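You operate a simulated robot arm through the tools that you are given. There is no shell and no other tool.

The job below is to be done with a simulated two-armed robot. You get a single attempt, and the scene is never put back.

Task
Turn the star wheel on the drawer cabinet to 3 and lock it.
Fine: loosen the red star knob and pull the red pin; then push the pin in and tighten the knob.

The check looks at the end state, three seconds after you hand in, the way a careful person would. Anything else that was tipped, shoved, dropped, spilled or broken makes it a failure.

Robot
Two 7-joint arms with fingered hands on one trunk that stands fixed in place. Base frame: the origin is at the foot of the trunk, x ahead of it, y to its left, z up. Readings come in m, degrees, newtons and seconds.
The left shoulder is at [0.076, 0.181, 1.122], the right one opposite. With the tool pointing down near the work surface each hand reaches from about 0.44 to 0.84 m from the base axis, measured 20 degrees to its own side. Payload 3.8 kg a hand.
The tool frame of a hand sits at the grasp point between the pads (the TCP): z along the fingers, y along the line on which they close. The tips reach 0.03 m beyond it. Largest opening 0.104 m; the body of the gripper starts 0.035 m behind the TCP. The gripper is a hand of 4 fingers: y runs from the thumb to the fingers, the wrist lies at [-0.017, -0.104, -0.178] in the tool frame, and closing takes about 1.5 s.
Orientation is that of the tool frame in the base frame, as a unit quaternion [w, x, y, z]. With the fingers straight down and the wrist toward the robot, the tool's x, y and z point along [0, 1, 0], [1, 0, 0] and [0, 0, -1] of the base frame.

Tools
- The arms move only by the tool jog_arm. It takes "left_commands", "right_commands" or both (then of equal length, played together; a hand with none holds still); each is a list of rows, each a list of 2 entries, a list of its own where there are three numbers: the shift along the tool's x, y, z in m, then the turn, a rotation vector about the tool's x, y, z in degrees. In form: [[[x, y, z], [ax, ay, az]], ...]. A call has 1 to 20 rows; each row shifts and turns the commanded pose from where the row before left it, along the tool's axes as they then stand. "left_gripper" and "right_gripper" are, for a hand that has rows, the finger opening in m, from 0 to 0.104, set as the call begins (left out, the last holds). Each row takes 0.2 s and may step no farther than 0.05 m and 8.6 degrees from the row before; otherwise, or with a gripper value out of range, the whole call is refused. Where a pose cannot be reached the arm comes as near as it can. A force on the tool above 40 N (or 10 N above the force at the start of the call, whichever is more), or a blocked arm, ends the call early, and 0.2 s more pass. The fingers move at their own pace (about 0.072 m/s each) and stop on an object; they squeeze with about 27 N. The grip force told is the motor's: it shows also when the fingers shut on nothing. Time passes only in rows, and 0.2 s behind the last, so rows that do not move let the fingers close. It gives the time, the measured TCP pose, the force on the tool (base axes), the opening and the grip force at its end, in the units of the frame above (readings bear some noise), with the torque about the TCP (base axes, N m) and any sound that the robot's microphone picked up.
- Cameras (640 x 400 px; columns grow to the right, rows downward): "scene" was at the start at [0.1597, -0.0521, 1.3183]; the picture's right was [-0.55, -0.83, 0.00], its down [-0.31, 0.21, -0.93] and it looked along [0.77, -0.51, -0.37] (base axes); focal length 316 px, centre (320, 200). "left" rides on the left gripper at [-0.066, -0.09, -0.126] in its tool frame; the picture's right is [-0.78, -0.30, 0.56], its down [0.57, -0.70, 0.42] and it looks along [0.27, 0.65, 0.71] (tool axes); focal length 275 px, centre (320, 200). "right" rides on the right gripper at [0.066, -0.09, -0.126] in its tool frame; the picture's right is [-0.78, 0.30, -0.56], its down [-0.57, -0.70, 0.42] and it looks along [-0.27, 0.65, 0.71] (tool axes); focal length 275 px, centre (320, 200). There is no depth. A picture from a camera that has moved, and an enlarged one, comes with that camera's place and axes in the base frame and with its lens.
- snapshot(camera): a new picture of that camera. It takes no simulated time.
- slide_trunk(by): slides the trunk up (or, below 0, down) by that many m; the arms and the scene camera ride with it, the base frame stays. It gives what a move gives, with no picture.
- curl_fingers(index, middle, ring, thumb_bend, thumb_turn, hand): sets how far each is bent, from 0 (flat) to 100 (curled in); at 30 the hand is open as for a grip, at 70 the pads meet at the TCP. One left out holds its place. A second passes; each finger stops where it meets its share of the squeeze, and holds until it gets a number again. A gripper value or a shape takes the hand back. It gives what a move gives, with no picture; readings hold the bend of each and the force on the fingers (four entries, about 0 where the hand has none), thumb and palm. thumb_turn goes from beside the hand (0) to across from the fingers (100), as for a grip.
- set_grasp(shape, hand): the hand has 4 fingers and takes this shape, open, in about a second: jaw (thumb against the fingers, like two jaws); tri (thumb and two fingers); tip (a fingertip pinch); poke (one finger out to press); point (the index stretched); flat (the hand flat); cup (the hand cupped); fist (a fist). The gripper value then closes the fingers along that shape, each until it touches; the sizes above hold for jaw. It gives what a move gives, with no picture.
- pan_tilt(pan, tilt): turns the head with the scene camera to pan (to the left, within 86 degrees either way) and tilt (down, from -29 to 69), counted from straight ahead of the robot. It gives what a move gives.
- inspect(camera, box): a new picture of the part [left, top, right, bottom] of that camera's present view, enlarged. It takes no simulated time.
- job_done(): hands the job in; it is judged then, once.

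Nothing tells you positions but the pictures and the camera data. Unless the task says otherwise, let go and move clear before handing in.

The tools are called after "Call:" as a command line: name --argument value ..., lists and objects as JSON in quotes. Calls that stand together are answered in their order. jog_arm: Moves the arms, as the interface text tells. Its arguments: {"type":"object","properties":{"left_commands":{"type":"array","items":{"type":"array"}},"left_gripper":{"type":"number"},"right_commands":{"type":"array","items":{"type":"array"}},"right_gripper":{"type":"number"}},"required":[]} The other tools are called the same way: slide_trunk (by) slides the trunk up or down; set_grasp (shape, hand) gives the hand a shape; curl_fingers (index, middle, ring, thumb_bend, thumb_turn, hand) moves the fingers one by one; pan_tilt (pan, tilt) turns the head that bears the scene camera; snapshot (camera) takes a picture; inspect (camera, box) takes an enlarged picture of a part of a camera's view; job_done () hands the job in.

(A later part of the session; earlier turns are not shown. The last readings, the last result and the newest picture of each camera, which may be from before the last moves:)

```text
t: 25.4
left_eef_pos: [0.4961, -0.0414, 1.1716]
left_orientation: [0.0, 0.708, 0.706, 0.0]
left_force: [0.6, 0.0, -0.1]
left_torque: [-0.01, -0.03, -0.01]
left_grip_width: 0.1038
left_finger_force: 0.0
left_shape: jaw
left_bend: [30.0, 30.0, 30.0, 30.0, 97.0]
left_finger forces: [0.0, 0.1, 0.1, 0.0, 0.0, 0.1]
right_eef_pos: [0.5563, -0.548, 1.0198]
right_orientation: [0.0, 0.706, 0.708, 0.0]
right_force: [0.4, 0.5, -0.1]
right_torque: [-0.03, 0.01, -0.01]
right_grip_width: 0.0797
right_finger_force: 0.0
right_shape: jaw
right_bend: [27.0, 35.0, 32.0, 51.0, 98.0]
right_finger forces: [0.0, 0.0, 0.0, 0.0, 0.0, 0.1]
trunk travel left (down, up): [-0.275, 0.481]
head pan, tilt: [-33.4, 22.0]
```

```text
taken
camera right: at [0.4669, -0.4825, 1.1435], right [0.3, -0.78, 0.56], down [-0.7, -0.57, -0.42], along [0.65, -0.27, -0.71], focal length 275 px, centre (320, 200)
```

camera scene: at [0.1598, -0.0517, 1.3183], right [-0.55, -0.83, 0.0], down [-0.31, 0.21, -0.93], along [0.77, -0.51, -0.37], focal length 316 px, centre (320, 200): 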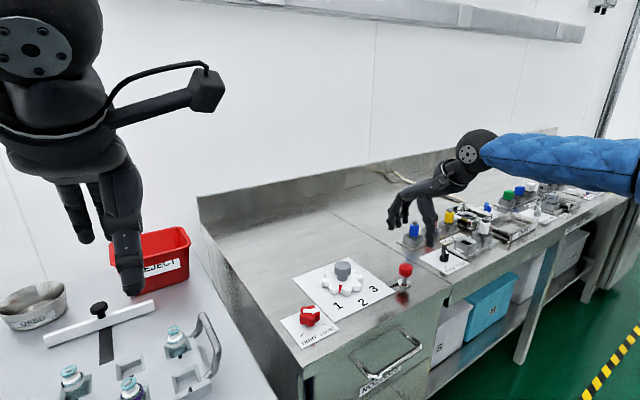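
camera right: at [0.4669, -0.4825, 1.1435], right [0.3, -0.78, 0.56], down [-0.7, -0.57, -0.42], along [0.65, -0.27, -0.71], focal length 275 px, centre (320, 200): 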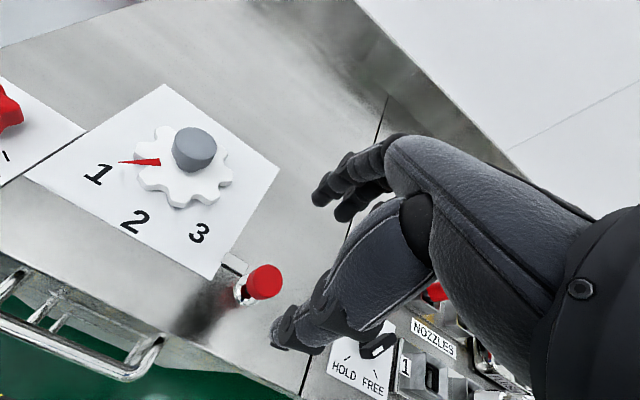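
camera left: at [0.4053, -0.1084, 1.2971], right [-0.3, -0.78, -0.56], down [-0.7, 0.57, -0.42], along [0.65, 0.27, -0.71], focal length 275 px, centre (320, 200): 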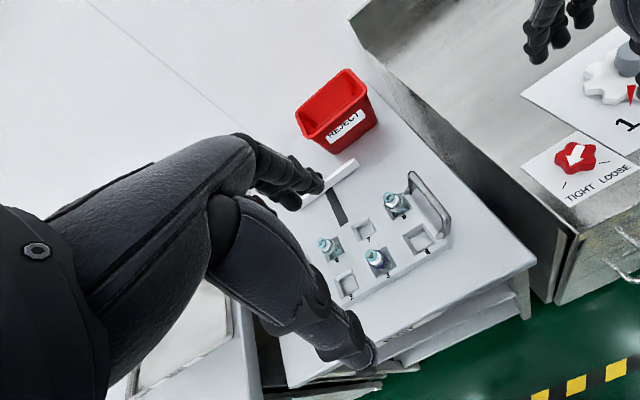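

The pin cap is at about (0.563, -0.552, 0.902). I'll correct laterally and descend partway.

Call:
jog_arm --right_commands '[[[-0.004, 0.006, 0.03], [0, 0, 0]], [[0, 0, 0.03], [0, 0, 0]], [[0, 0, 0.03], [0, 0, 0]], [[0, 0, 0], [0, 0, 0]]]' --right_gripper 0.07

Call:
snapshot --camera "right"

Call:
inspect --camera "scene" --box '[330, 200, 490, 320]'

```text
t: 26.4
left_eef_pos: [0.4956, -0.0406, 1.1717]
left_orientation: [-0.001, 0.707, 0.707, 0.0]
left_force: [-0.2, 0.2, 0.5]
left_torque: [0.01, -0.02, -0.01]
left_grip_width: 0.1037
left_finger_force: 0.2
left_shape: jaw
left_bend: [30.0, 30.0, 30.0, 30.0, 97.0]
left_finger forces: [0.0, 0.1, 0.0, 0.0, 0.1, 0.1]
right_eef_pos: [0.5632, -0.5506, 0.9297]
right_orientation: [0.0, 0.708, 0.707, -0.001]
right_force: [0.4, -1.0, 0.1]
right_torque: [-0.01, 0.01, -0.03]
right_grip_width: 0.0704
right_finger_force: 0.1
right_shape: jaw
right_bend: [28.0, 38.0, 34.0, 58.0, 99.0]
right_finger forces: [0.0, 0.1, 0.0, 0.1, 0.0, 0.0]
trunk travel left (down, up): [-0.275, 0.481]
head pan, tilt: [-33.4, 22.0]
```

```text
taken
camera right: at [0.4741, -0.4848, 1.0533], right [0.3, -0.78, 0.56], down [-0.7, -0.57, -0.42], along [0.65, -0.27, -0.71], focal length 275 px, centre (320, 200)
```

right: 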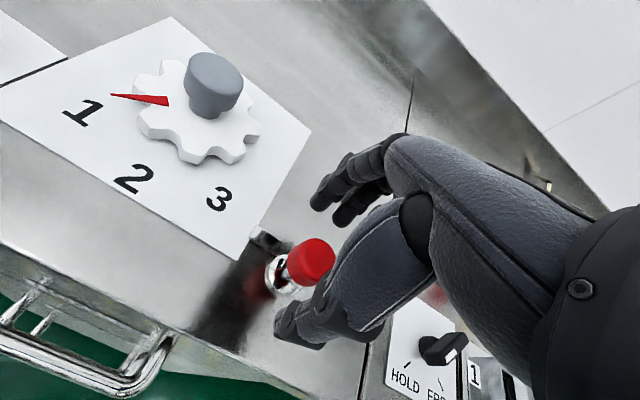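

```text
3.33 times, centred on (410, 260) of scene
camera zoom: at [0.1594, -0.0519, 1.3184], right [-0.55, -0.83, 0.0], down [-0.31, 0.21, -0.93], along [0.77, -0.51, -0.37], focal length 1054 px, centre (20, 0)
```

zoom: 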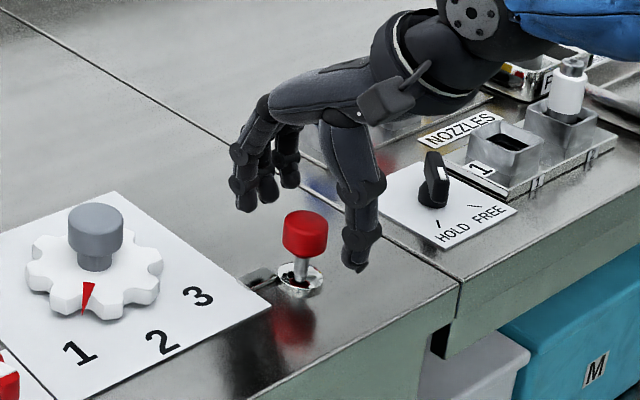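

The cap is centred between thumb and fingers. I'll descend to 0.905 and close.

Call:
jog_arm --right_commands '[[[0, -0.0015, 0.012], [0, 0, 0]], [[0, 0, 0.012], [0, 0, 0]], [[0, 0, 0], [0, 0, 0]]]'

Call:
jog_arm --right_commands '[[[0, 0, 0], [0, 0, 0]], [[0, 0, 0], [0, 0, 0]], [[0, 0, 0], [0, 0, 0]], [[0, 0, 0], [0, 0, 0]], [[0, 0, 0], [0, 0, 0]], [[0, 0, 0], [0, 0, 0]], [[0, 0, 0], [0, 0, 0]]]' --right_gripper 0.0

Call:
snapshot --camera "right"

Call:
inspect --camera "scene" --box '[330, 200, 490, 320]'

```text
t: 27.2
left_eef_pos: [0.4955, -0.0412, 1.1724]
left_orientation: [0.0, 0.707, 0.707, 0.0]
left_force: [0.8, 0.7, 0.0]
left_torque: [0.0, -0.01, 0.02]
left_grip_width: 0.1038
left_finger_force: 0.1
left_shape: jaw
left_bend: [30.0, 30.0, 30.0, 30.0, 97.0]
left_finger forces: [0.1, 0.0, 0.0, 0.0, 0.1, 0.0]
right_eef_pos: [0.5623, -0.5512, 0.9065]
right_orientation: [0.0, 0.708, 0.707, 0.001]
right_force: [0.8, 0.9, 0.3]
right_torque: [0.02, 0.0, -0.02]
right_grip_width: 0.0701
right_finger_force: 0.1
right_shape: jaw
right_bend: [28.0, 38.0, 34.0, 58.0, 99.0]
right_finger forces: [0.0, 0.1, 0.0, 0.0, 0.0, 0.0]
trunk travel left (down, up): [-0.275, 0.481]
head pan, tilt: [-33.4, 22.0]
```

```text
t: 28.8
left_eef_pos: [0.4952, -0.0413, 1.1716]
left_orientation: [0.0, 0.707, 0.707, 0.0]
left_force: [0.3, -0.6, 0.3]
left_torque: [-0.03, 0.0, -0.02]
left_grip_width: 0.1036
left_finger_force: 0.1
left_shape: jaw
left_bend: [30.0, 30.0, 30.0, 30.0, 97.0]
left_finger forces: [0.0, 0.0, 0.0, 0.0, 0.1, 0.0]
right_eef_pos: [0.5621, -0.5505, 0.9058]
right_orientation: [0.0, 0.708, 0.706, 0.0]
right_force: [-10.3, 4.2, -2.6]
right_torque: [0.02, 0.14, 0.0]
right_grip_width: 0.0193
right_finger_force: 27.5
right_shape: jaw
right_bend: [73.0, 61.0, 66.0, 77.0, 100.0]
right_finger forces: [10.5, 4.7, 0.0, 0.0, 21.8, 0.0]
trunk travel left (down, up): [-0.275, 0.481]
head pan, tilt: [-33.4, 22.0]
```

```text
taken
camera right: at [0.4722, -0.4843, 1.0301], right [0.3, -0.78, 0.56], down [-0.7, -0.57, -0.42], along [0.65, -0.27, -0.71], focal length 275 px, centre (320, 200)
```

right: 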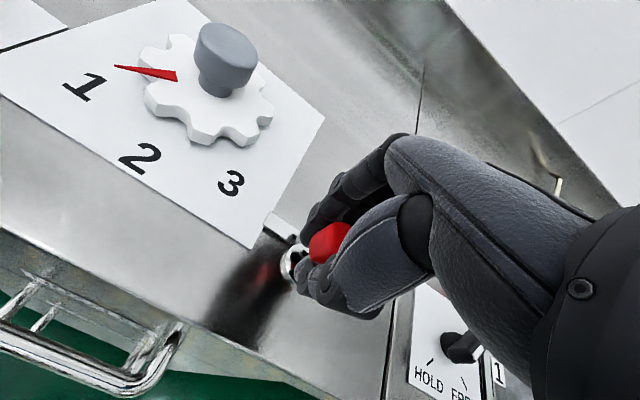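

```text
3.33 times, centred on (410, 260) of scene
camera zoom: at [0.1588, -0.0519, 1.3184], right [-0.55, -0.83, 0.0], down [-0.31, 0.21, -0.93], along [0.77, -0.51, -0.37], focal length 1054 px, centre (20, 0)
```

zoom: 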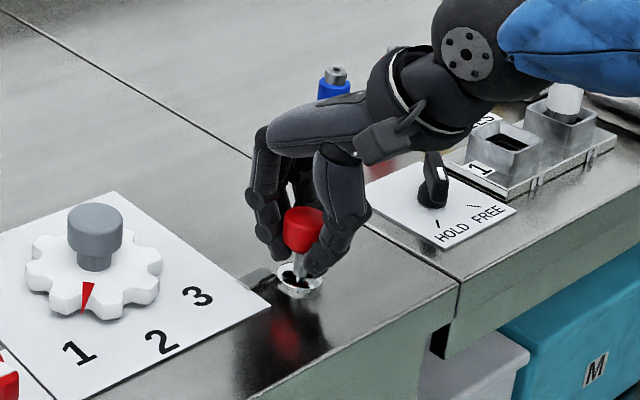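

The pin cap is held. I'll pull straight up in small steps, watching force.

Call:
jog_arm --right_commands '[[[0, -0.001, -0.004], [0, 0, 0]], [[0, 0, -0.004], [0, 0, 0]], [[0, 0, -0.004], [0, 0, 0]], [[0, 0, 0], [0, 0, 0]]]'

Call:
inspect --camera "scene" --box '[330, 200, 490, 320]'

```text
t: 29.8
left_eef_pos: [0.4962, -0.0407, 1.172]
left_orientation: [0.0, 0.707, 0.707, 0.0]
left_force: [0.6, -0.1, 0.2]
left_torque: [0.01, 0.01, -0.01]
left_grip_width: 0.1038
left_finger_force: 0.0
left_shape: jaw
left_bend: [30.0, 30.0, 30.0, 30.0, 97.0]
left_finger forces: [0.0, 0.0, 0.0, 0.1, 0.1, 0.0]
right_eef_pos: [0.5613, -0.5508, 0.9181]
right_orientation: [0.0, 0.707, 0.707, -0.001]
right_force: [-5.4, 5.1, -3.1]
right_torque: [0.04, 0.08, 0.06]
right_grip_width: 0.0193
right_finger_force: 27.0
right_shape: jaw
right_bend: [73.0, 61.0, 66.0, 77.0, 100.0]
right_finger forces: [11.6, 4.9, 0.0, 0.1, 20.3, 0.0]
trunk travel left (down, up): [-0.275, 0.481]
head pan, tilt: [-33.4, 22.0]
```

```text
3.33 times, centred on (410, 260) of scene
camera zoom: at [0.1593, -0.0517, 1.3184], right [-0.55, -0.83, 0.0], down [-0.31, 0.21, -0.93], along [0.77, -0.51, -0.37], focal length 1054 px, centre (20, 0)
```

zoom: 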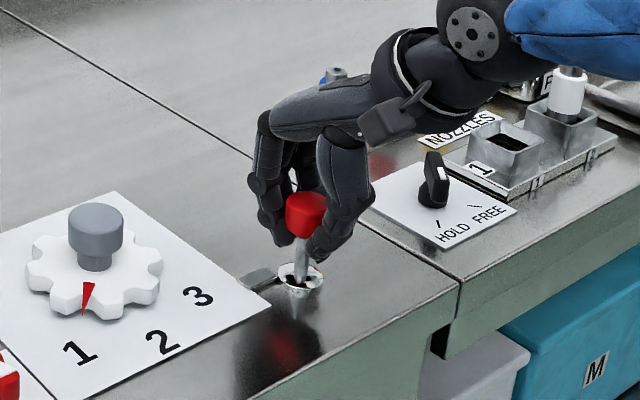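

The pin is rising easily. I'll continue until I feel the stop.

Call:
jog_arm --right_commands '[[[0, 0, -0.003], [0, 0, 0]], [[0, 0, -0.003], [0, 0, 0]], [[0, 0, 0], [0, 0, 0]]]'

Call:
jog_arm --right_commands '[[[0, 0, -0.003], [0, 0, 0]], [[0, 0, -0.003], [0, 0, 0]], [[0, 0, 0], [0, 0, 0]]]'

Call:
inspect --camera "scene" --box '[330, 200, 490, 320]'

```text
t: 30.6
left_eef_pos: [0.4955, -0.0413, 1.1712]
left_orientation: [0.0, 0.707, 0.707, 0.0]
left_force: [-0.2, -0.2, 0.9]
left_torque: [0.01, 0.03, 0.02]
left_grip_width: 0.1036
left_finger_force: 0.0
left_shape: jaw
left_bend: [30.0, 30.0, 30.0, 30.0, 97.0]
left_finger forces: [0.0, 0.0, 0.0, 0.0, 0.1, 0.0]
right_eef_pos: [0.5609, -0.5509, 0.9227]
right_orientation: [-0.001, 0.707, 0.707, -0.001]
right_force: [-5.0, 7.8, -7.1]
right_torque: [0.07, 0.04, 0.03]
right_grip_width: 0.0193
right_finger_force: 27.1
right_shape: jaw
right_bend: [73.0, 61.0, 66.0, 77.0, 100.0]
right_finger forces: [13.7, 5.4, 0.0, 0.0, 21.4, 0.1]
trunk travel left (down, up): [-0.275, 0.481]
head pan, tilt: [-33.4, 22.0]
```

```text
t: 31.4
left_eef_pos: [0.4973, -0.043, 1.1709]
left_orientation: [-0.001, 0.707, 0.707, -0.002]
left_force: [0.1, -0.2, -0.2]
left_torque: [0.02, -0.01, 0.01]
left_grip_width: 0.1037
left_finger_force: 0.1
left_shape: jaw
left_bend: [30.0, 30.0, 30.0, 30.0, 97.0]
left_finger forces: [0.0, 0.1, 0.0, 0.0, 0.0, 0.1]
right_eef_pos: [0.5606, -0.5507, 0.9247]
right_orientation: [-0.004, 0.708, 0.707, -0.003]
right_force: [-3.3, 11.9, -28.8]
right_torque: [0.13, 0.12, 0.16]
right_grip_width: 0.0181
right_finger_force: 26.7
right_shape: jaw
right_bend: [73.0, 61.0, 66.0, 77.0, 100.0]
right_finger forces: [19.9, 6.7, 0.0, 0.0, 24.9, 0.1]
trunk travel left (down, up): [-0.275, 0.481]
head pan, tilt: [-33.4, 22.0]
```

```text
3.33 times, centred on (410, 260) of scene
camera zoom: at [0.162, -0.0529, 1.3177], right [-0.55, -0.83, 0.0], down [-0.31, 0.21, -0.93], along [0.77, -0.51, -0.38], focal length 1054 px, centre (20, 0)
```

zoom: 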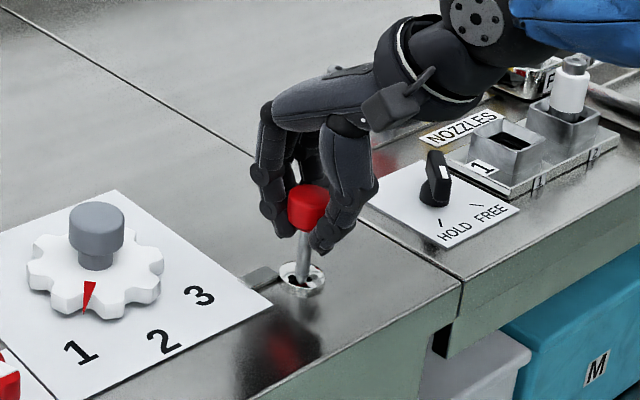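

I've hit the upper stop (29 N, about 18 mm of travel). I'll relieve the pull and release to see whether the pin stays up.

Call:
jog_arm --right_commands '[[[0, 0, 0.004], [0, 0, 0]], [[0, 0, 0], [0, 0, 0]]]'

Call:
jog_arm --right_commands '[[[0, 0, 0], [0, 0, 0]], [[0, 0, 0], [0, 0, 0]], [[0, 0, 0], [0, 0, 0]], [[0, 0, 0], [0, 0, 0]], [[0, 0, 0], [0, 0, 0]]]' --right_gripper 0.07

Call:
inspect --camera "scene" --box '[330, 200, 490, 320]'

Call:
snapshot --camera "right"

```text
t: 32.0
left_eef_pos: [0.4973, -0.0424, 1.1714]
left_orientation: [-0.001, 0.707, 0.707, -0.001]
left_force: [-0.4, -0.4, 0.2]
left_torque: [-0.02, 0.02, -0.01]
left_grip_width: 0.1037
left_finger_force: 0.0
left_shape: jaw
left_bend: [30.0, 30.0, 30.0, 30.0, 97.0]
left_finger forces: [0.1, 0.0, 0.1, 0.1, 0.0, 0.0]
right_eef_pos: [0.5621, -0.5511, 0.9226]
right_orientation: [-0.001, 0.706, 0.708, -0.002]
right_force: [-6.8, 12.2, -19.3]
right_torque: [0.18, 0.13, 0.17]
right_grip_width: 0.018
right_finger_force: 27.1
right_shape: jaw
right_bend: [73.0, 61.0, 66.0, 77.0, 100.0]
right_finger forces: [17.2, 5.2, 0.1, 0.1, 23.8, 0.1]
trunk travel left (down, up): [-0.275, 0.481]
head pan, tilt: [-33.4, 22.0]
```

```text
t: 33.2
left_eef_pos: [0.4952, -0.0411, 1.1714]
left_orientation: [0.0, 0.707, 0.708, 0.0]
left_force: [-0.3, 0.0, 0.0]
left_torque: [0.02, 0.02, 0.01]
left_grip_width: 0.1036
left_finger_force: 0.0
left_shape: jaw
left_bend: [30.0, 30.0, 30.0, 30.0, 97.0]
left_finger forces: [0.0, 0.0, 0.0, 0.1, 0.0, 0.1]
right_eef_pos: [0.5622, -0.5525, 0.9253]
right_orientation: [-0.001, 0.707, 0.707, 0.0]
right_force: [0.7, 0.7, 0.5]
right_torque: [0.01, -0.01, -0.02]
right_grip_width: 0.0693
right_finger_force: 0.1
right_shape: jaw
right_bend: [28.0, 38.0, 35.0, 59.0, 99.0]
right_finger forces: [0.0, 0.0, 0.0, 0.1, 0.0, 0.0]
trunk travel left (down, up): [-0.275, 0.481]
head pan, tilt: [-33.4, 22.0]
```

```text
3.33 times, centred on (410, 260) of scene
camera zoom: at [0.1598, -0.0521, 1.3183], right [-0.55, -0.83, 0.0], down [-0.31, 0.21, -0.93], along [0.77, -0.51, -0.37], focal length 1054 px, centre (20, 0)
```

zoom: 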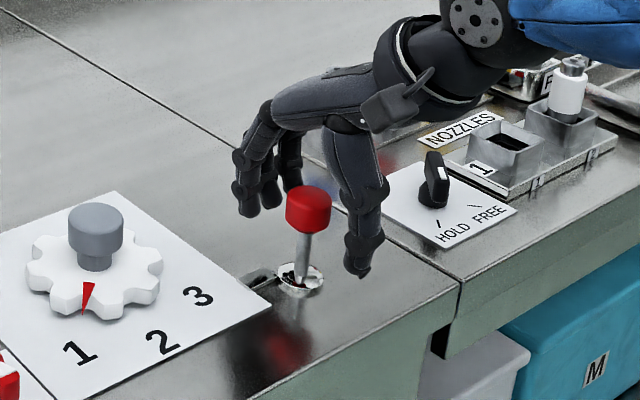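

```text
taken
camera right: at [0.4719, -0.4853, 1.0498], right [0.3, -0.78, 0.56], down [-0.7, -0.57, -0.42], along [0.65, -0.27, -0.71], focal length 275 px, centre (320, 200)
```

right: 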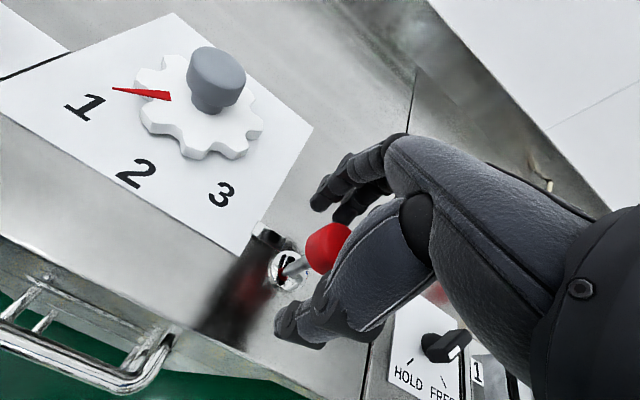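

The pin stays up. I'll lift clear of it and go above the wheel handle, centre at about (0.634, -0.4305). 1 to 3 is 90° counter-clockwise.

Call:
jog_arm --right_commands '[[[0, 0, -0.025], [0, 0, 0]], [[0, 0, -0.035], [0, 0, 0]], [[0, 0, -0.04], [0, 0, 0]], [[0.04, 0.024, 0], [0, 0, 0]], [[0.04, 0.024, 0], [0, 0, 0]], [[0.041, 0.024, 0], [0, 0, 0]], [[0, 0, 0], [0, 0, 8]], [[0, 0, 0], [0, 0, 8]], [[0, 0, 0], [0, 0, 0]]]' --right_gripper 0.08

Call:
snapshot --camera "right"

Call:
snapshot --camera "scene"

```text
t: 35.2
left_eef_pos: [0.4943, -0.0421, 1.1713]
left_orientation: [-0.001, 0.706, 0.708, 0.001]
left_force: [-0.6, -0.3, 0.0]
left_torque: [-0.01, -0.03, -0.01]
left_grip_width: 0.1037
left_finger_force: 0.0
left_shape: jaw
left_bend: [30.0, 30.0, 30.0, 30.0, 97.0]
left_finger forces: [0.0, 0.0, 0.0, 0.0, 0.0, 0.0]
right_eef_pos: [0.6344, -0.4309, 1.024]
right_orientation: [0.0, 0.799, 0.601, 0.001]
right_force: [-0.3, 0.4, -0.4]
right_torque: [0.0, 0.01, 0.02]
right_grip_width: 0.0798
right_finger_force: 0.0
right_shape: jaw
right_bend: [27.0, 35.0, 32.0, 50.0, 98.0]
right_finger forces: [0.0, 0.1, 0.0, 0.1, 0.1, 0.1]
trunk travel left (down, up): [-0.275, 0.481]
head pan, tilt: [-33.4, 22.0]
```

```text
taken
camera right: at [0.5668, -0.3422, 1.1477], right [0.07, -0.83, 0.56], down [-0.83, -0.36, -0.42], along [0.55, -0.43, -0.71], focal length 275 px, centre (320, 200)
```

right: 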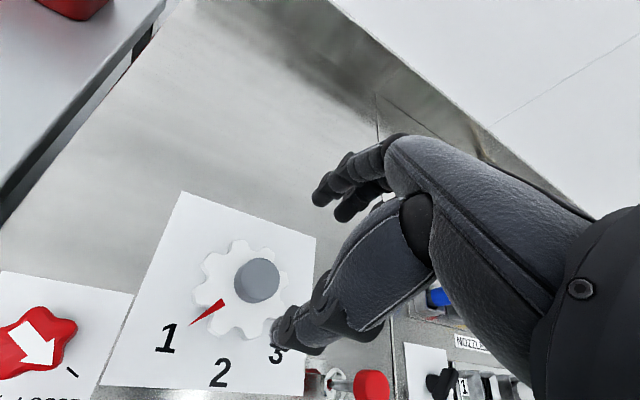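

```text
taken
camera scene: at [0.1596, -0.0524, 1.3183], right [-0.55, -0.83, 0.0], down [-0.31, 0.21, -0.93], along [0.77, -0.51, -0.37], focal length 316 px, centre (320, 200)
```

scene: 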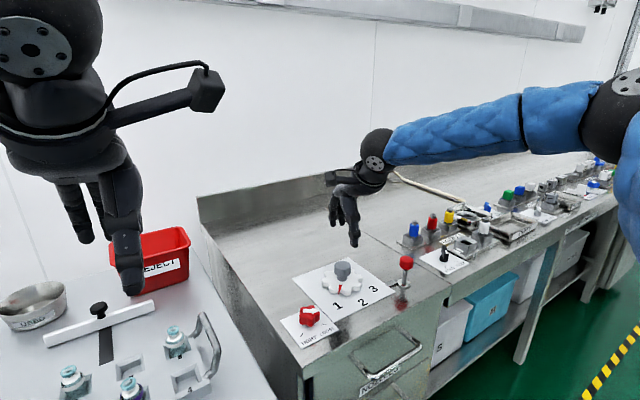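

The handle is nearly centred. I'll test that the 90° yaw sweep is reachable here before gripping.

Call:
jog_arm --right_commands '[[[0, 0, 0], [0, 0, -8]], [[0, 0, 0], [0, 0, -8]], [[0, 0, 0], [0, 0, -8]], [[0, 0, 0], [0, 0, -8]], [[0, 0, 0], [0, 0, -8]], [[0, 0, 0], [0, 0, -8]], [[0, 0, 0], [0, 0, -8]], [[0, 0, 0], [0, 0, -8]], [[0, 0, 0], [0, 0, -8]], [[0, 0, 0], [0, 0, -8]], [[0, 0, 0], [0, 0, -8]], [[0, 0, 0], [0, 0, -8]], [[0, 0, 0], [0, 0, -8]], [[0, 0, 0], [0, 0, 0]]]'

Call:
snapshot --camera "right"

```text
t: 38.2
left_eef_pos: [0.4957, -0.0418, 1.1714]
left_orientation: [0.001, 0.707, 0.707, 0.0]
left_force: [-0.9, -0.7, 0.3]
left_torque: [0.04, -0.01, 0.0]
left_grip_width: 0.1038
left_finger_force: 0.0
left_shape: jaw
left_bend: [30.0, 30.0, 30.0, 30.0, 97.0]
left_finger forces: [0.0, 0.1, 0.1, 0.0, 0.1, 0.0]
right_eef_pos: [0.6072, -0.4365, 1.0106]
right_orientation: [0.0, 0.017, 1.0, 0.0]
right_force: [-0.1, 0.0, 0.5]
right_torque: [-0.03, 0.02, -0.01]
right_grip_width: 0.0795
right_finger_force: 0.1
right_shape: jaw
right_bend: [27.0, 35.0, 32.0, 50.0, 98.0]
right_finger forces: [0.1, 0.1, 0.0, 0.0, 0.0, 0.0]
right hand out of reach, approached as far as the arm can: row 12, 13
trunk travel left (down, up): [-0.275, 0.481]
head pan, tilt: [-33.4, 22.0]
```

```text
taken
camera right: at [0.5389, -0.5226, 1.1348], right [0.79, 0.27, 0.56], down [0.55, -0.72, -0.42], along [0.29, 0.64, -0.71], focal length 275 px, centre (320, 200)
```

right: 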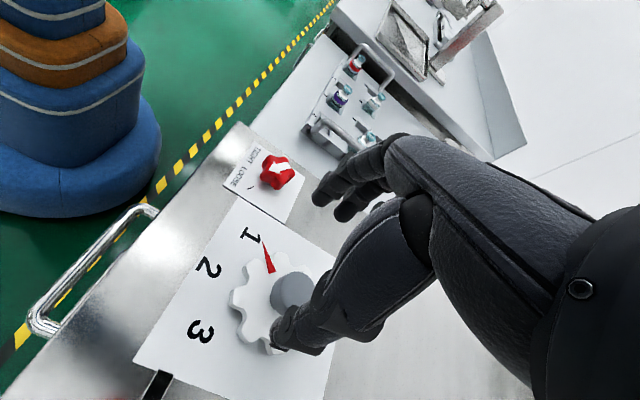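

Yaw beyond about -75° is out of reach here, so I'll sweep from about +24° to -66° instead. I'm rotating back to check the pose.

Call:
jog_arm --right_commands '[[[0, 0, 0], [0, 0, 8]], [[0, 0, 0], [0, 0, 8]], [[0, 0, 0], [0, 0, 8]], [[0, 0, 0], [0, 0, 8]], [[0, 0, 0], [0, 0, 8]], [[0, 0, 0], [0, 0, 8]], [[0, 0, 0], [0, 0, 8]], [[0, 0, 0], [0, 0, 8]], [[0, 0, 0], [0, 0, 8]], [[0, 0, 0], [0, 0, 8]], [[0, 0, 0], [0, 0, 8]], [[0, 0, 0], [0, 0, 8]], [[0, 0, 0], [0, 0, 8]], [[0, 0, 0], [0, 0, 8]], [[0, 0, 0], [0, 0, 8]], [[0, 0, 0], [0, 0, 0]]]'

Call:
snapshot --camera "right"

```text
t: 41.6
left_eef_pos: [0.4951, -0.0425, 1.1719]
left_orientation: [-0.001, 0.707, 0.707, 0.0]
left_force: [-0.2, 0.4, -0.7]
left_torque: [0.02, 0.05, 0.01]
left_grip_width: 0.1036
left_finger_force: 0.0
left_shape: jaw
left_bend: [30.0, 30.0, 30.0, 30.0, 97.0]
left_finger forces: [0.0, 0.0, 0.1, 0.0, 0.0, 0.1]
right_eef_pos: [0.61, -0.4356, 1.0099]
right_orientation: [-0.001, 0.875, 0.484, 0.0]
right_force: [0.5, 0.0, -0.5]
right_torque: [0.01, -0.01, -0.03]
right_grip_width: 0.0796
right_finger_force: 0.1
right_shape: jaw
right_bend: [27.0, 35.0, 32.0, 50.0, 98.0]
right_finger forces: [0.1, 0.1, 0.0, 0.1, 0.0, 0.0]
trunk travel left (down, up): [-0.275, 0.481]
head pan, tilt: [-33.4, 22.0]
```

```text
taken
camera right: at [0.568, -0.3315, 1.1343], right [-0.16, -0.81, 0.56], down [-0.9, -0.11, -0.42], along [0.41, -0.57, -0.71], focal length 275 px, centre (320, 200)
```

right: 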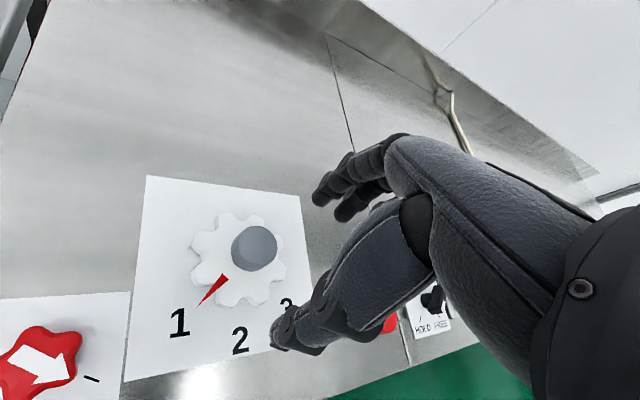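

The handle refines to about (0.6385, -0.4285), top about 0.913. I'll align at yaw +32° and descend partway.

Call:
jog_arm --right_commands '[[[0.021, 0.0204, 0], [0, 0, 0]], [[0, 0, 0.03], [0, 0, 0]], [[0, 0, 0.03], [0, 0, 0]], [[0, 0, 0], [0, 0, 0]]]'

Call:
snapshot --camera "right"

Call:
inspect --camera "scene" --box '[270, 200, 430, 340]'

```text
t: 42.6
left_eef_pos: [0.4954, -0.0415, 1.1723]
left_orientation: [0.0, 0.706, 0.708, 0.001]
left_force: [0.1, -0.6, -0.3]
left_torque: [-0.03, 0.01, 0.01]
left_grip_width: 0.1035
left_finger_force: 0.1
left_shape: jaw
left_bend: [30.0, 30.0, 30.0, 30.0, 97.0]
left_finger forces: [0.1, 0.0, 0.0, 0.0, 0.0, 0.0]
right_eef_pos: [0.6361, -0.4274, 0.9506]
right_orientation: [0.001, 0.874, 0.485, 0.0]
right_force: [0.0, -0.2, -0.6]
right_torque: [-0.03, -0.01, 0.0]
right_grip_width: 0.0795
right_finger_force: 0.1
right_shape: jaw
right_bend: [27.0, 35.0, 32.0, 50.0, 98.0]
right_finger forces: [0.0, 0.0, 0.1, 0.0, 0.0, 0.0]
trunk travel left (down, up): [-0.275, 0.481]
head pan, tilt: [-33.4, 22.0]
```

```text
taken
camera right: at [0.5946, -0.323, 1.0743], right [-0.16, -0.81, 0.56], down [-0.9, -0.11, -0.42], along [0.41, -0.57, -0.71], focal length 275 px, centre (320, 200)
```

right: 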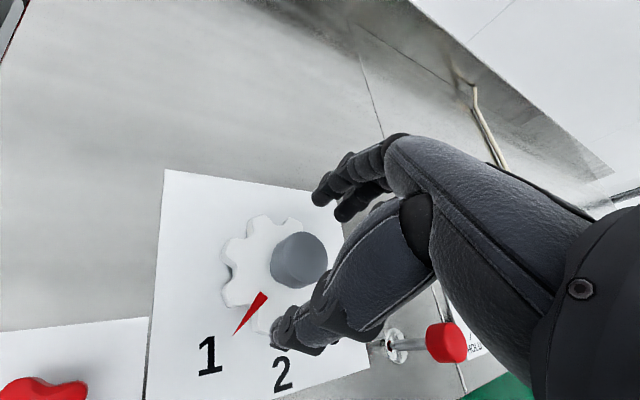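

```text
2.86 times, centred on (350, 270) of scene
camera zoom: at [0.1593, -0.052, 1.3184], right [-0.55, -0.83, 0.0], down [-0.31, 0.21, -0.93], along [0.77, -0.51, -0.37], focal length 904 px, centre (234, 0)
```

zoom: 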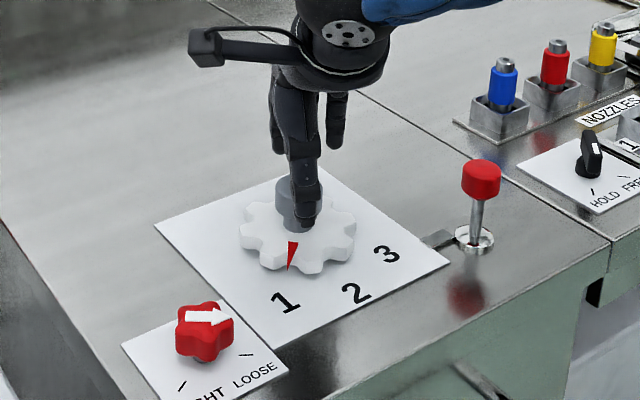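

The handle is centred. I'll descend to 0.912, keeping the fingertips above the wheel disc, and close.

Call:
jog_arm --right_commands '[[[0, 0, 0.015], [0, 0, 0]], [[0, 0, 0.015], [0, 0, 0]], [[0, 0, 0.0085], [0, 0, 0]], [[0, 0, 0], [0, 0, 0]]]'

Call:
jog_arm --right_commands '[[[0, 0, 0], [0, 0, 0]], [[0, 0, 0], [0, 0, 0]], [[0, 0, 0], [0, 0, 0]], [[0, 0, 0], [0, 0, 0]], [[0, 0, 0], [0, 0, 0]], [[0, 0, 0], [0, 0, 0]], [[0, 0, 0], [0, 0, 0]]]' --right_gripper 0.0

Call:
snapshot --camera "right"

Call:
inspect --camera "scene" --box '[270, 200, 430, 340]'

```text
t: 43.6
left_eef_pos: [0.4951, -0.0417, 1.1719]
left_orientation: [0.0, 0.707, 0.707, 0.0]
left_force: [0.6, 0.5, -0.5]
left_torque: [0.01, -0.01, -0.02]
left_grip_width: 0.1035
left_finger_force: 0.0
left_shape: jaw
left_bend: [30.0, 30.0, 30.0, 30.0, 97.0]
left_finger forces: [0.0, 0.0, 0.1, 0.0, 0.0, 0.0]
right_eef_pos: [0.6373, -0.4276, 0.9133]
right_orientation: [0.0, 0.875, 0.484, 0.001]
right_force: [-0.2, -0.9, 0.7]
right_torque: [-0.01, -0.01, -0.02]
right_grip_width: 0.0798
right_finger_force: 0.2
right_shape: jaw
right_bend: [27.0, 35.0, 32.0, 50.0, 98.0]
right_finger forces: [0.0, 0.0, 0.0, 0.0, 0.0, 0.0]
trunk travel left (down, up): [-0.275, 0.481]
head pan, tilt: [-33.4, 22.0]
```

```text
t: 45.2
left_eef_pos: [0.4958, -0.0407, 1.1705]
left_orientation: [-0.001, 0.707, 0.707, -0.001]
left_force: [-0.1, -0.5, -0.8]
left_torque: [0.0, 0.0, -0.03]
left_grip_width: 0.1034
left_finger_force: 0.0
left_shape: jaw
left_bend: [30.0, 30.0, 30.0, 30.0, 97.0]
left_finger forces: [0.0, 0.0, 0.0, 0.1, 0.1, 0.0]
right_eef_pos: [0.636, -0.4264, 0.9113]
right_orientation: [0.0, 0.874, 0.486, -0.001]
right_force: [-5.6, 6.3, -11.7]
right_torque: [0.13, 0.18, 0.04]
right_grip_width: 0.0259
right_finger_force: 27.1
right_shape: jaw
right_bend: [74.0, 56.0, 58.0, 75.0, 100.0]
right_finger forces: [12.7, 6.7, 0.0, 0.0, 26.7, 0.1]
trunk travel left (down, up): [-0.275, 0.481]
head pan, tilt: [-33.4, 22.0]
```

```text
taken
camera right: at [0.5958, -0.3235, 1.036], right [-0.16, -0.82, 0.56], down [-0.9, -0.11, -0.42], along [0.41, -0.57, -0.72], focal length 275 px, centre (320, 200)
```

right: 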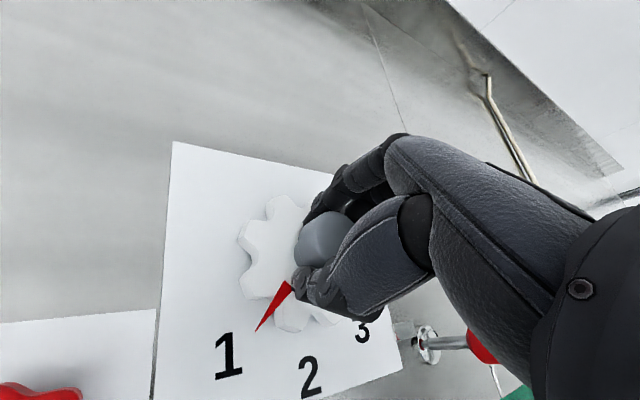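

```text
2.86 times, centred on (350, 270) of scene
camera zoom: at [0.1603, -0.0521, 1.3181], right [-0.55, -0.83, 0.0], down [-0.31, 0.21, -0.93], along [0.77, -0.51, -0.37], focal length 904 px, centre (234, 0)
```

zoom: 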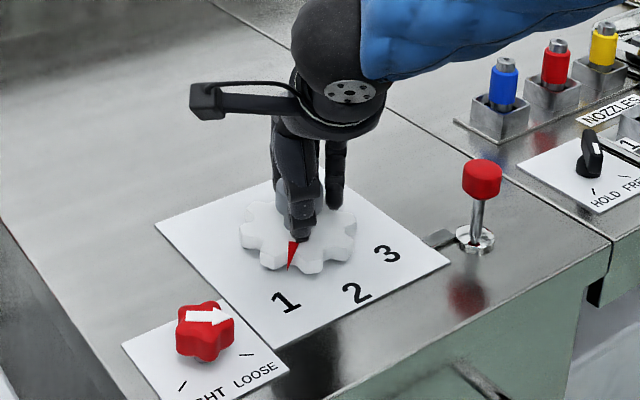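

The handle is gripped. I'll turn counter-clockwise 30° and check that the pointer follows.

Call:
jog_arm --right_commands '[[[0, 0, 0], [0, 0, -5]], [[0, 0, 0], [0, 0, -5]], [[0, 0, 0], [0, 0, -5]], [[0, 0, 0], [0, 0, -5]], [[0, 0, 0], [0, 0, -5]], [[0, 0, 0], [0, 0, -5]], [[0, 0, 0], [0, 0, 0]]]'

Call:
snapshot --camera "right"

Call:
inspect --camera "scene" --box '[270, 200, 430, 340]'

```text
t: 46.8
left_eef_pos: [0.4953, -0.0429, 1.1721]
left_orientation: [0.0, 0.707, 0.707, 0.001]
left_force: [-1.0, -0.1, 0.7]
left_torque: [0.0, 0.0, -0.02]
left_grip_width: 0.1034
left_finger_force: 0.0
left_shape: jaw
left_bend: [30.0, 30.0, 30.0, 30.0, 97.0]
left_finger forces: [0.0, 0.0, 0.1, 0.0, 0.0, 0.0]
right_eef_pos: [0.6352, -0.43, 0.9107]
right_orientation: [-0.001, 0.719, 0.695, 0.0]
right_force: [-9.6, -0.8, -5.9]
right_torque: [-0.01, 0.25, -0.02]
right_grip_width: 0.0252
right_finger_force: 26.8
right_shape: jaw
right_bend: [74.0, 57.0, 58.0, 75.0, 100.0]
right_finger forces: [11.3, 6.4, 0.0, 0.0, 26.2, 0.0]
trunk travel left (down, up): [-0.275, 0.481]
head pan, tilt: [-33.4, 22.0]
```

```text
taken
camera right: at [0.5483, -0.3598, 1.0353], right [0.27, -0.79, 0.56], down [-0.72, -0.55, -0.42], along [0.64, -0.29, -0.71], focal length 275 px, centre (320, 200)
```

right: 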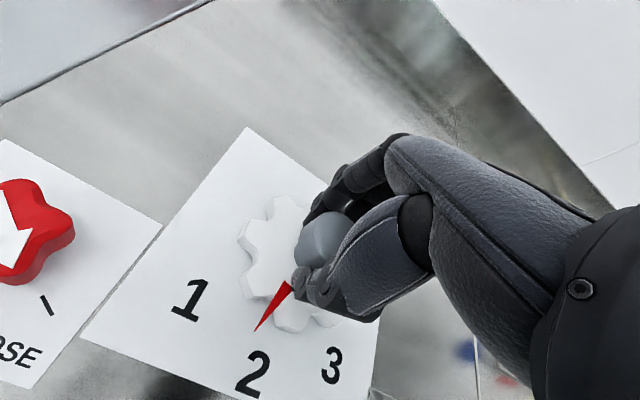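

```text
2.86 times, centred on (350, 270) of scene
camera zoom: at [0.1592, -0.0527, 1.3184], right [-0.55, -0.83, 0.0], down [-0.31, 0.21, -0.93], along [0.77, -0.51, -0.37], focal length 904 px, centre (234, 0)
```

zoom: 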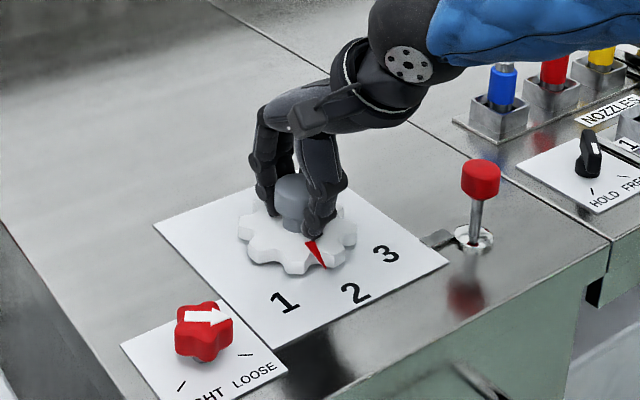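

The pointer follows with no slip. I'll turn another 50° and then fine-tune.

Call:
jog_arm --right_commands '[[[0, 0, 0], [0, 0, -5]], [[0, 0, 0], [0, 0, -5]], [[0, 0, 0], [0, 0, -5]], [[0, 0, 0], [0, 0, -5]], [[0, 0, 0], [0, 0, -5]], [[0, 0, 0], [0, 0, -5]], [[0, 0, 0], [0, 0, -5]], [[0, 0, 0], [0, 0, -5]], [[0, 0, 0], [0, 0, -5]], [[0, 0, 0], [0, 0, -5]], [[0, 0, 0], [0, 0, 0]]]'

Call:
snapshot --camera "right"

Call:
inspect --camera "scene" --box '[270, 200, 430, 340]'

```text
t: 49.2
left_eef_pos: [0.495, -0.044, 1.1726]
left_orientation: [-0.001, 0.707, 0.707, 0.001]
left_force: [-0.6, -0.2, -0.2]
left_torque: [0.02, 0.04, -0.03]
left_grip_width: 0.1034
left_finger_force: 0.2
left_shape: jaw
left_bend: [30.0, 30.0, 30.0, 30.0, 97.0]
left_finger forces: [0.0, 0.0, 0.0, 0.0, 0.0, 0.0]
right_eef_pos: [0.6354, -0.4319, 0.9111]
right_orientation: [0.001, 0.359, 0.933, 0.0]
right_force: [-5.7, -16.3, -0.4]
right_torque: [-0.45, 0.31, -0.08]
right_grip_width: 0.0249
right_finger_force: 27.0
right_shape: jaw
right_bend: [74.0, 58.0, 58.0, 75.0, 100.0]
right_finger forces: [9.9, 6.6, 0.1, 0.0, 35.1, 0.1]
trunk travel left (down, up): [-0.275, 0.481]
head pan, tilt: [-33.4, 22.0]
```

```text
taken
camera right: at [0.527, -0.4527, 1.035], right [0.77, -0.3, 0.56], down [-0.04, -0.9, -0.42], along [0.63, 0.3, -0.71], focal length 275 px, centre (320, 200)
```

right: 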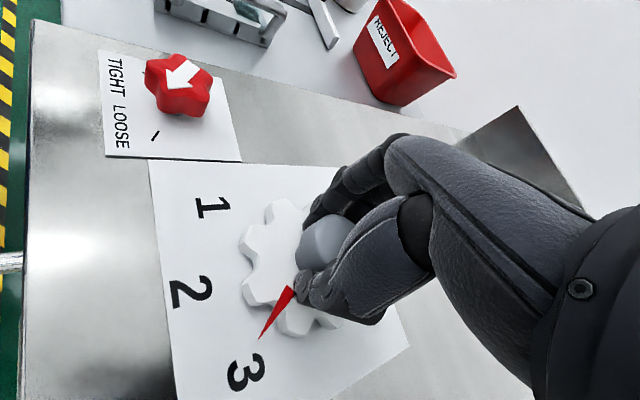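

```text
2.86 times, centred on (350, 270) of scene
camera zoom: at [0.1592, -0.0543, 1.3183], right [-0.55, -0.83, 0.0], down [-0.31, 0.21, -0.93], along [0.77, -0.51, -0.37], focal length 904 px, centre (234, 0)
```

zoom: 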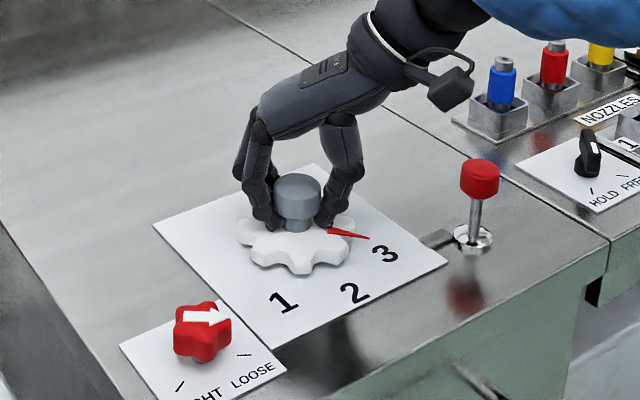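

The pointer is about 10° short of 3. I'll finish the turn with a small shift to relieve the side force.

Call:
jog_arm --right_commands '[[[0, -0.0015, 0], [0, 0, -3]], [[0, -0.0015, 0], [0, 0, -4]], [[0, 0, 0], [0, 0, -3]], [[0, 0, 0], [0, 0, 0]]]'

Call:
snapshot --camera "right"

Call:
inspect --camera "scene" --box '[270, 200, 430, 340]'

Call:
inspect --camera "left" --box '[500, 10, 640, 150]'

```text
t: 50.2
left_eef_pos: [0.4955, -0.0434, 1.1713]
left_orientation: [-0.001, 0.708, 0.707, -0.001]
left_force: [-0.2, -0.2, -0.2]
left_torque: [-0.02, 0.01, -0.01]
left_grip_width: 0.1035
left_finger_force: 0.1
left_shape: jaw
left_bend: [30.0, 30.0, 30.0, 30.0, 97.0]
left_finger forces: [0.0, 0.1, 0.1, 0.1, 0.0, 0.0]
right_eef_pos: [0.634, -0.4307, 0.9093]
right_orientation: [0.001, 0.276, 0.961, 0.0]
right_force: [4.1, -15.3, 1.3]
right_torque: [-0.56, 0.13, -0.11]
right_grip_width: 0.0252
right_finger_force: 26.8
right_shape: jaw
right_bend: [74.0, 57.0, 58.0, 75.0, 100.0]
right_finger forces: [9.8, 8.1, 0.0, 0.0, 33.6, 0.0]
trunk travel left (down, up): [-0.275, 0.481]
head pan, tilt: [-33.4, 22.0]
```

```text
taken
camera right: at [0.5314, -0.4722, 1.0348], right [0.81, -0.16, 0.56], down [0.11, -0.9, -0.42], along [0.57, 0.41, -0.71], focal length 275 px, centre (320, 200)
```

right: 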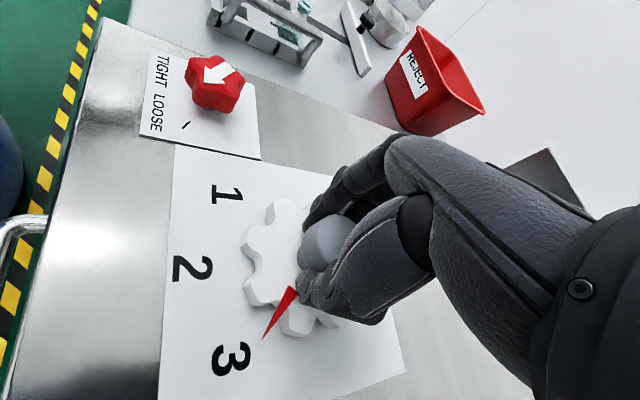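

```text
2.86 times, centred on (350, 270) of scene
camera zoom: at [0.1605, -0.0539, 1.3181], right [-0.55, -0.83, 0.0], down [-0.31, 0.21, -0.93], along [0.77, -0.51, -0.38], focal length 904 px, centre (234, 0)
```

zoom: 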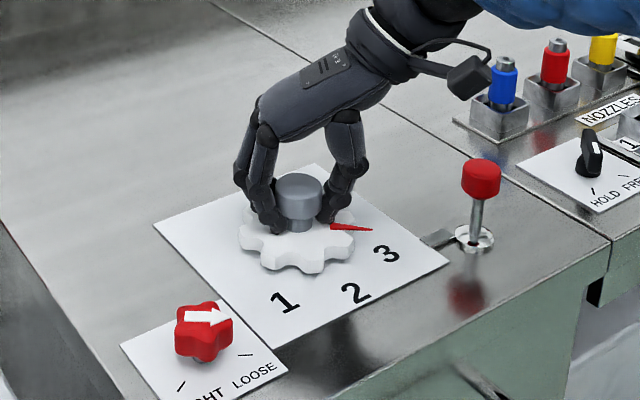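

```text
2.86 times, centred on (570, 80) of left
camera zoom: at [0.4066, -0.1099, 1.2965], right [-0.3, -0.78, -0.56], down [-0.7, 0.57, -0.42], along [0.65, 0.27, -0.71], focal length 786 px, centre (-394, 543)
```

zoom: 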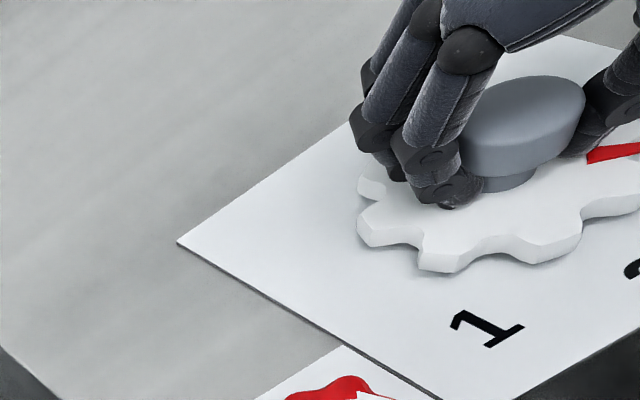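

The hand has turned 90°. I'll zoom in to judge the pointer against the 3 before releasing.

Call:
inspect --camera "right" --box '[150, 160, 400, 400]'

Call:
inspect --camera "scene" --box '[320, 250, 430, 320]'

```text
1.67 times, centred on (275, 280) of right
camera zoom: at [0.5314, -0.4722, 1.0348], right [0.81, -0.16, 0.56], down [0.11, -0.9, -0.42], along [0.57, 0.41, -0.71], focal length 459 px, centre (395, 67)
```

zoom: 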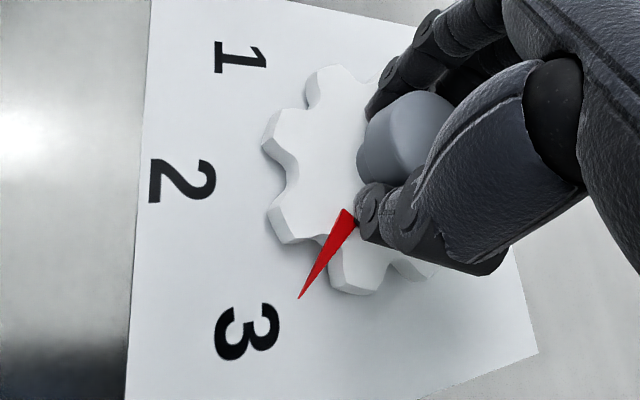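

```text
5.71 times, centred on (375, 285) of scene
camera zoom: at [0.1605, -0.0539, 1.3181], right [-0.55, -0.83, 0.0], down [-0.31, 0.21, -0.93], along [0.77, -0.51, -0.38], focal length 1808 px, centre (6, -286)
```

zoom: 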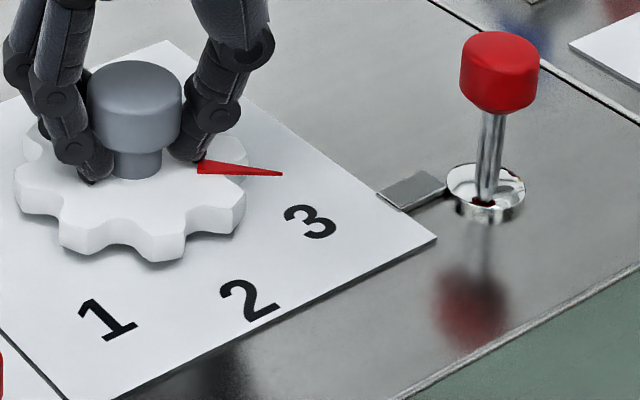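

The pointer looks a few degrees past the 3, and parallax makes it hard to judge. I'll release, lift, and look from a clean view.

Call:
jog_arm --right_commands '[[[0, 0, 0], [0, 0, 0]], [[0, 0, 0], [0, 0, 0]], [[0, 0, 0], [0, 0, 0]], [[0, 0, 0], [0, 0, 0]], [[0, 0, 0], [0, 0, 0]], [[0, 0, -0.02], [0, 0, 0]], [[0, 0, -0.04], [0, 0, 0]], [[0, 0, -0.04], [0, 0, 0]], [[0, 0, 0], [0, 0, 0]]]' --right_gripper 0.08

Call:
inspect --camera "right" --box '[150, 160, 400, 400]'

Call:
inspect --camera "scene" --box '[290, 240, 430, 340]'

Call:
inspect --camera "left" --box '[500, 10, 640, 150]'

```text
t: 52.2
left_eef_pos: [0.4959, -0.042, 1.172]
left_orientation: [0.0, 0.707, 0.708, 0.0]
left_force: [0.1, 0.5, 0.2]
left_torque: [0.01, 0.03, -0.01]
left_grip_width: 0.1037
left_finger_force: 0.1
left_shape: jaw
left_bend: [30.0, 30.0, 30.0, 30.0, 97.0]
left_finger forces: [0.0, 0.0, 0.0, 0.0, 0.1, 0.1]
right_eef_pos: [0.6354, -0.4311, 1.0108]
right_orientation: [-0.002, 0.276, 0.961, 0.0]
right_force: [-0.1, -0.2, -0.9]
right_torque: [-0.04, 0.0, 0.0]
right_grip_width: 0.0801
right_finger_force: 0.0
right_shape: jaw
right_bend: [27.0, 35.0, 32.0, 51.0, 98.0]
right_finger forces: [0.0, 0.0, 0.1, 0.1, 0.1, 0.0]
trunk travel left (down, up): [-0.275, 0.481]
head pan, tilt: [-33.4, 22.0]
```

```text
1.67 times, centred on (275, 280) of right
camera zoom: at [0.5316, -0.4717, 1.1342], right [0.82, -0.16, 0.56], down [0.11, -0.9, -0.42], along [0.57, 0.41, -0.71], focal length 459 px, centre (395, 67)
```

zoom: 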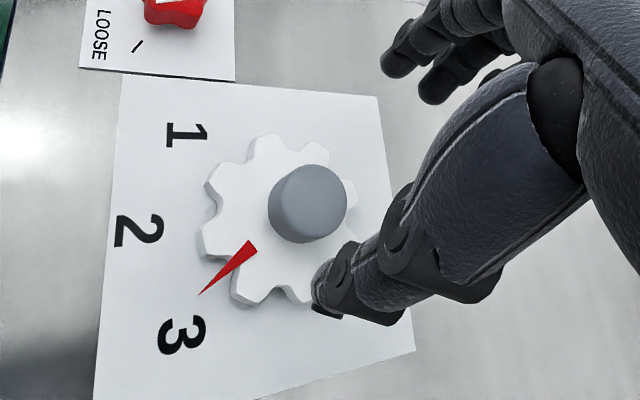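

```text
4.00 times, centred on (360, 290) of scene
camera zoom: at [0.1602, -0.0523, 1.3182], right [-0.55, -0.83, 0.0], down [-0.31, 0.21, -0.93], along [0.77, -0.51, -0.37], focal length 1265 px, centre (160, -160)
```

zoom: 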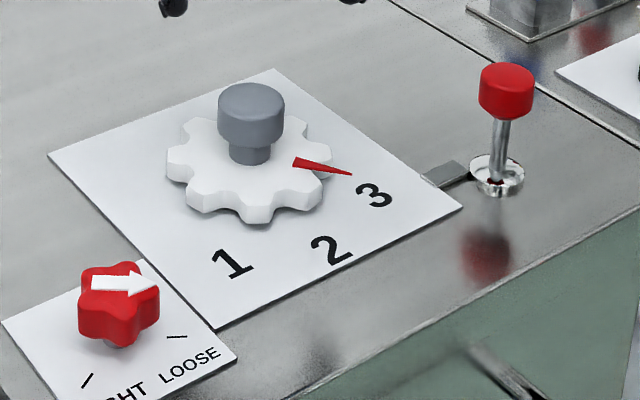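

```text
2.86 times, centred on (570, 80) of left
camera zoom: at [0.4063, -0.1084, 1.2967], right [-0.3, -0.78, -0.56], down [-0.7, 0.57, -0.42], along [0.65, 0.27, -0.71], focal length 786 px, centre (-394, 543)
```

zoom: 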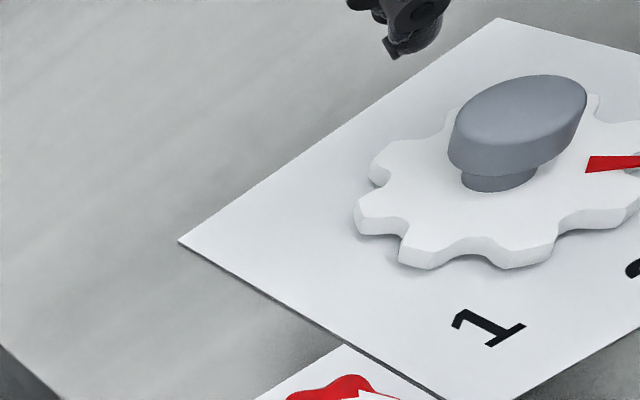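

The wheel shifted slightly on release, and the pointer now sits close to 3, maybe a few degrees short. I'll move the right camera into the vertical plane through the wheel axis and the "3" to judge this without parallax.

Call:
jog_arm --right_commands '[[[-0.0145, -0.0233, 0], [0, 0, 0]], [[-0.0145, -0.0233, 0], [0, 0, 0]], [[0, 0, 0], [0, 0, 0]]]'

Call:
snapshot --camera "right"

```text
t: 53.0
left_eef_pos: [0.4953, -0.0425, 1.1727]
left_orientation: [0.0, 0.707, 0.707, -0.001]
left_force: [0.3, -0.2, -0.1]
left_torque: [-0.01, -0.01, -0.03]
left_grip_width: 0.1035
left_finger_force: 0.1
left_shape: jaw
left_bend: [30.0, 30.0, 30.0, 30.0, 97.0]
left_finger forces: [0.1, 0.0, 0.0, 0.0, 0.0, 0.0]
right_eef_pos: [0.6331, -0.4846, 1.0125]
right_orientation: [0.001, 0.276, 0.961, 0.0]
right_force: [0.0, 0.2, -0.2]
right_torque: [0.02, 0.0, 0.01]
right_grip_width: 0.0797
right_finger_force: 0.0
right_shape: jaw
right_bend: [27.0, 35.0, 32.0, 50.0, 98.0]
right_finger forces: [0.0, 0.0, 0.0, 0.1, 0.0, 0.0]
trunk travel left (down, up): [-0.275, 0.481]
head pan, tilt: [-33.4, 22.0]
```

```text
taken
camera right: at [0.5298, -0.5253, 1.1377], right [0.81, -0.16, 0.56], down [0.11, -0.9, -0.42], along [0.57, 0.41, -0.71], focal length 275 px, centre (320, 200)
```

right: 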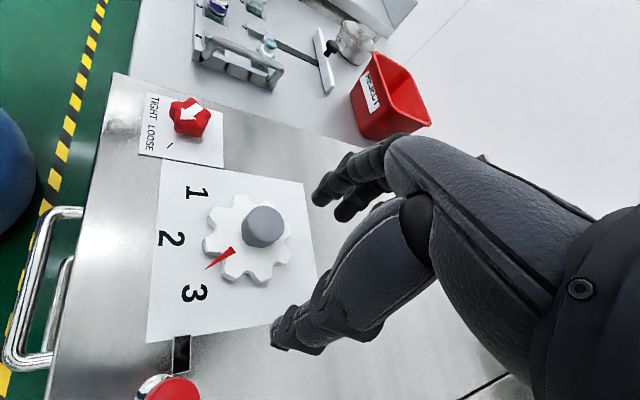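

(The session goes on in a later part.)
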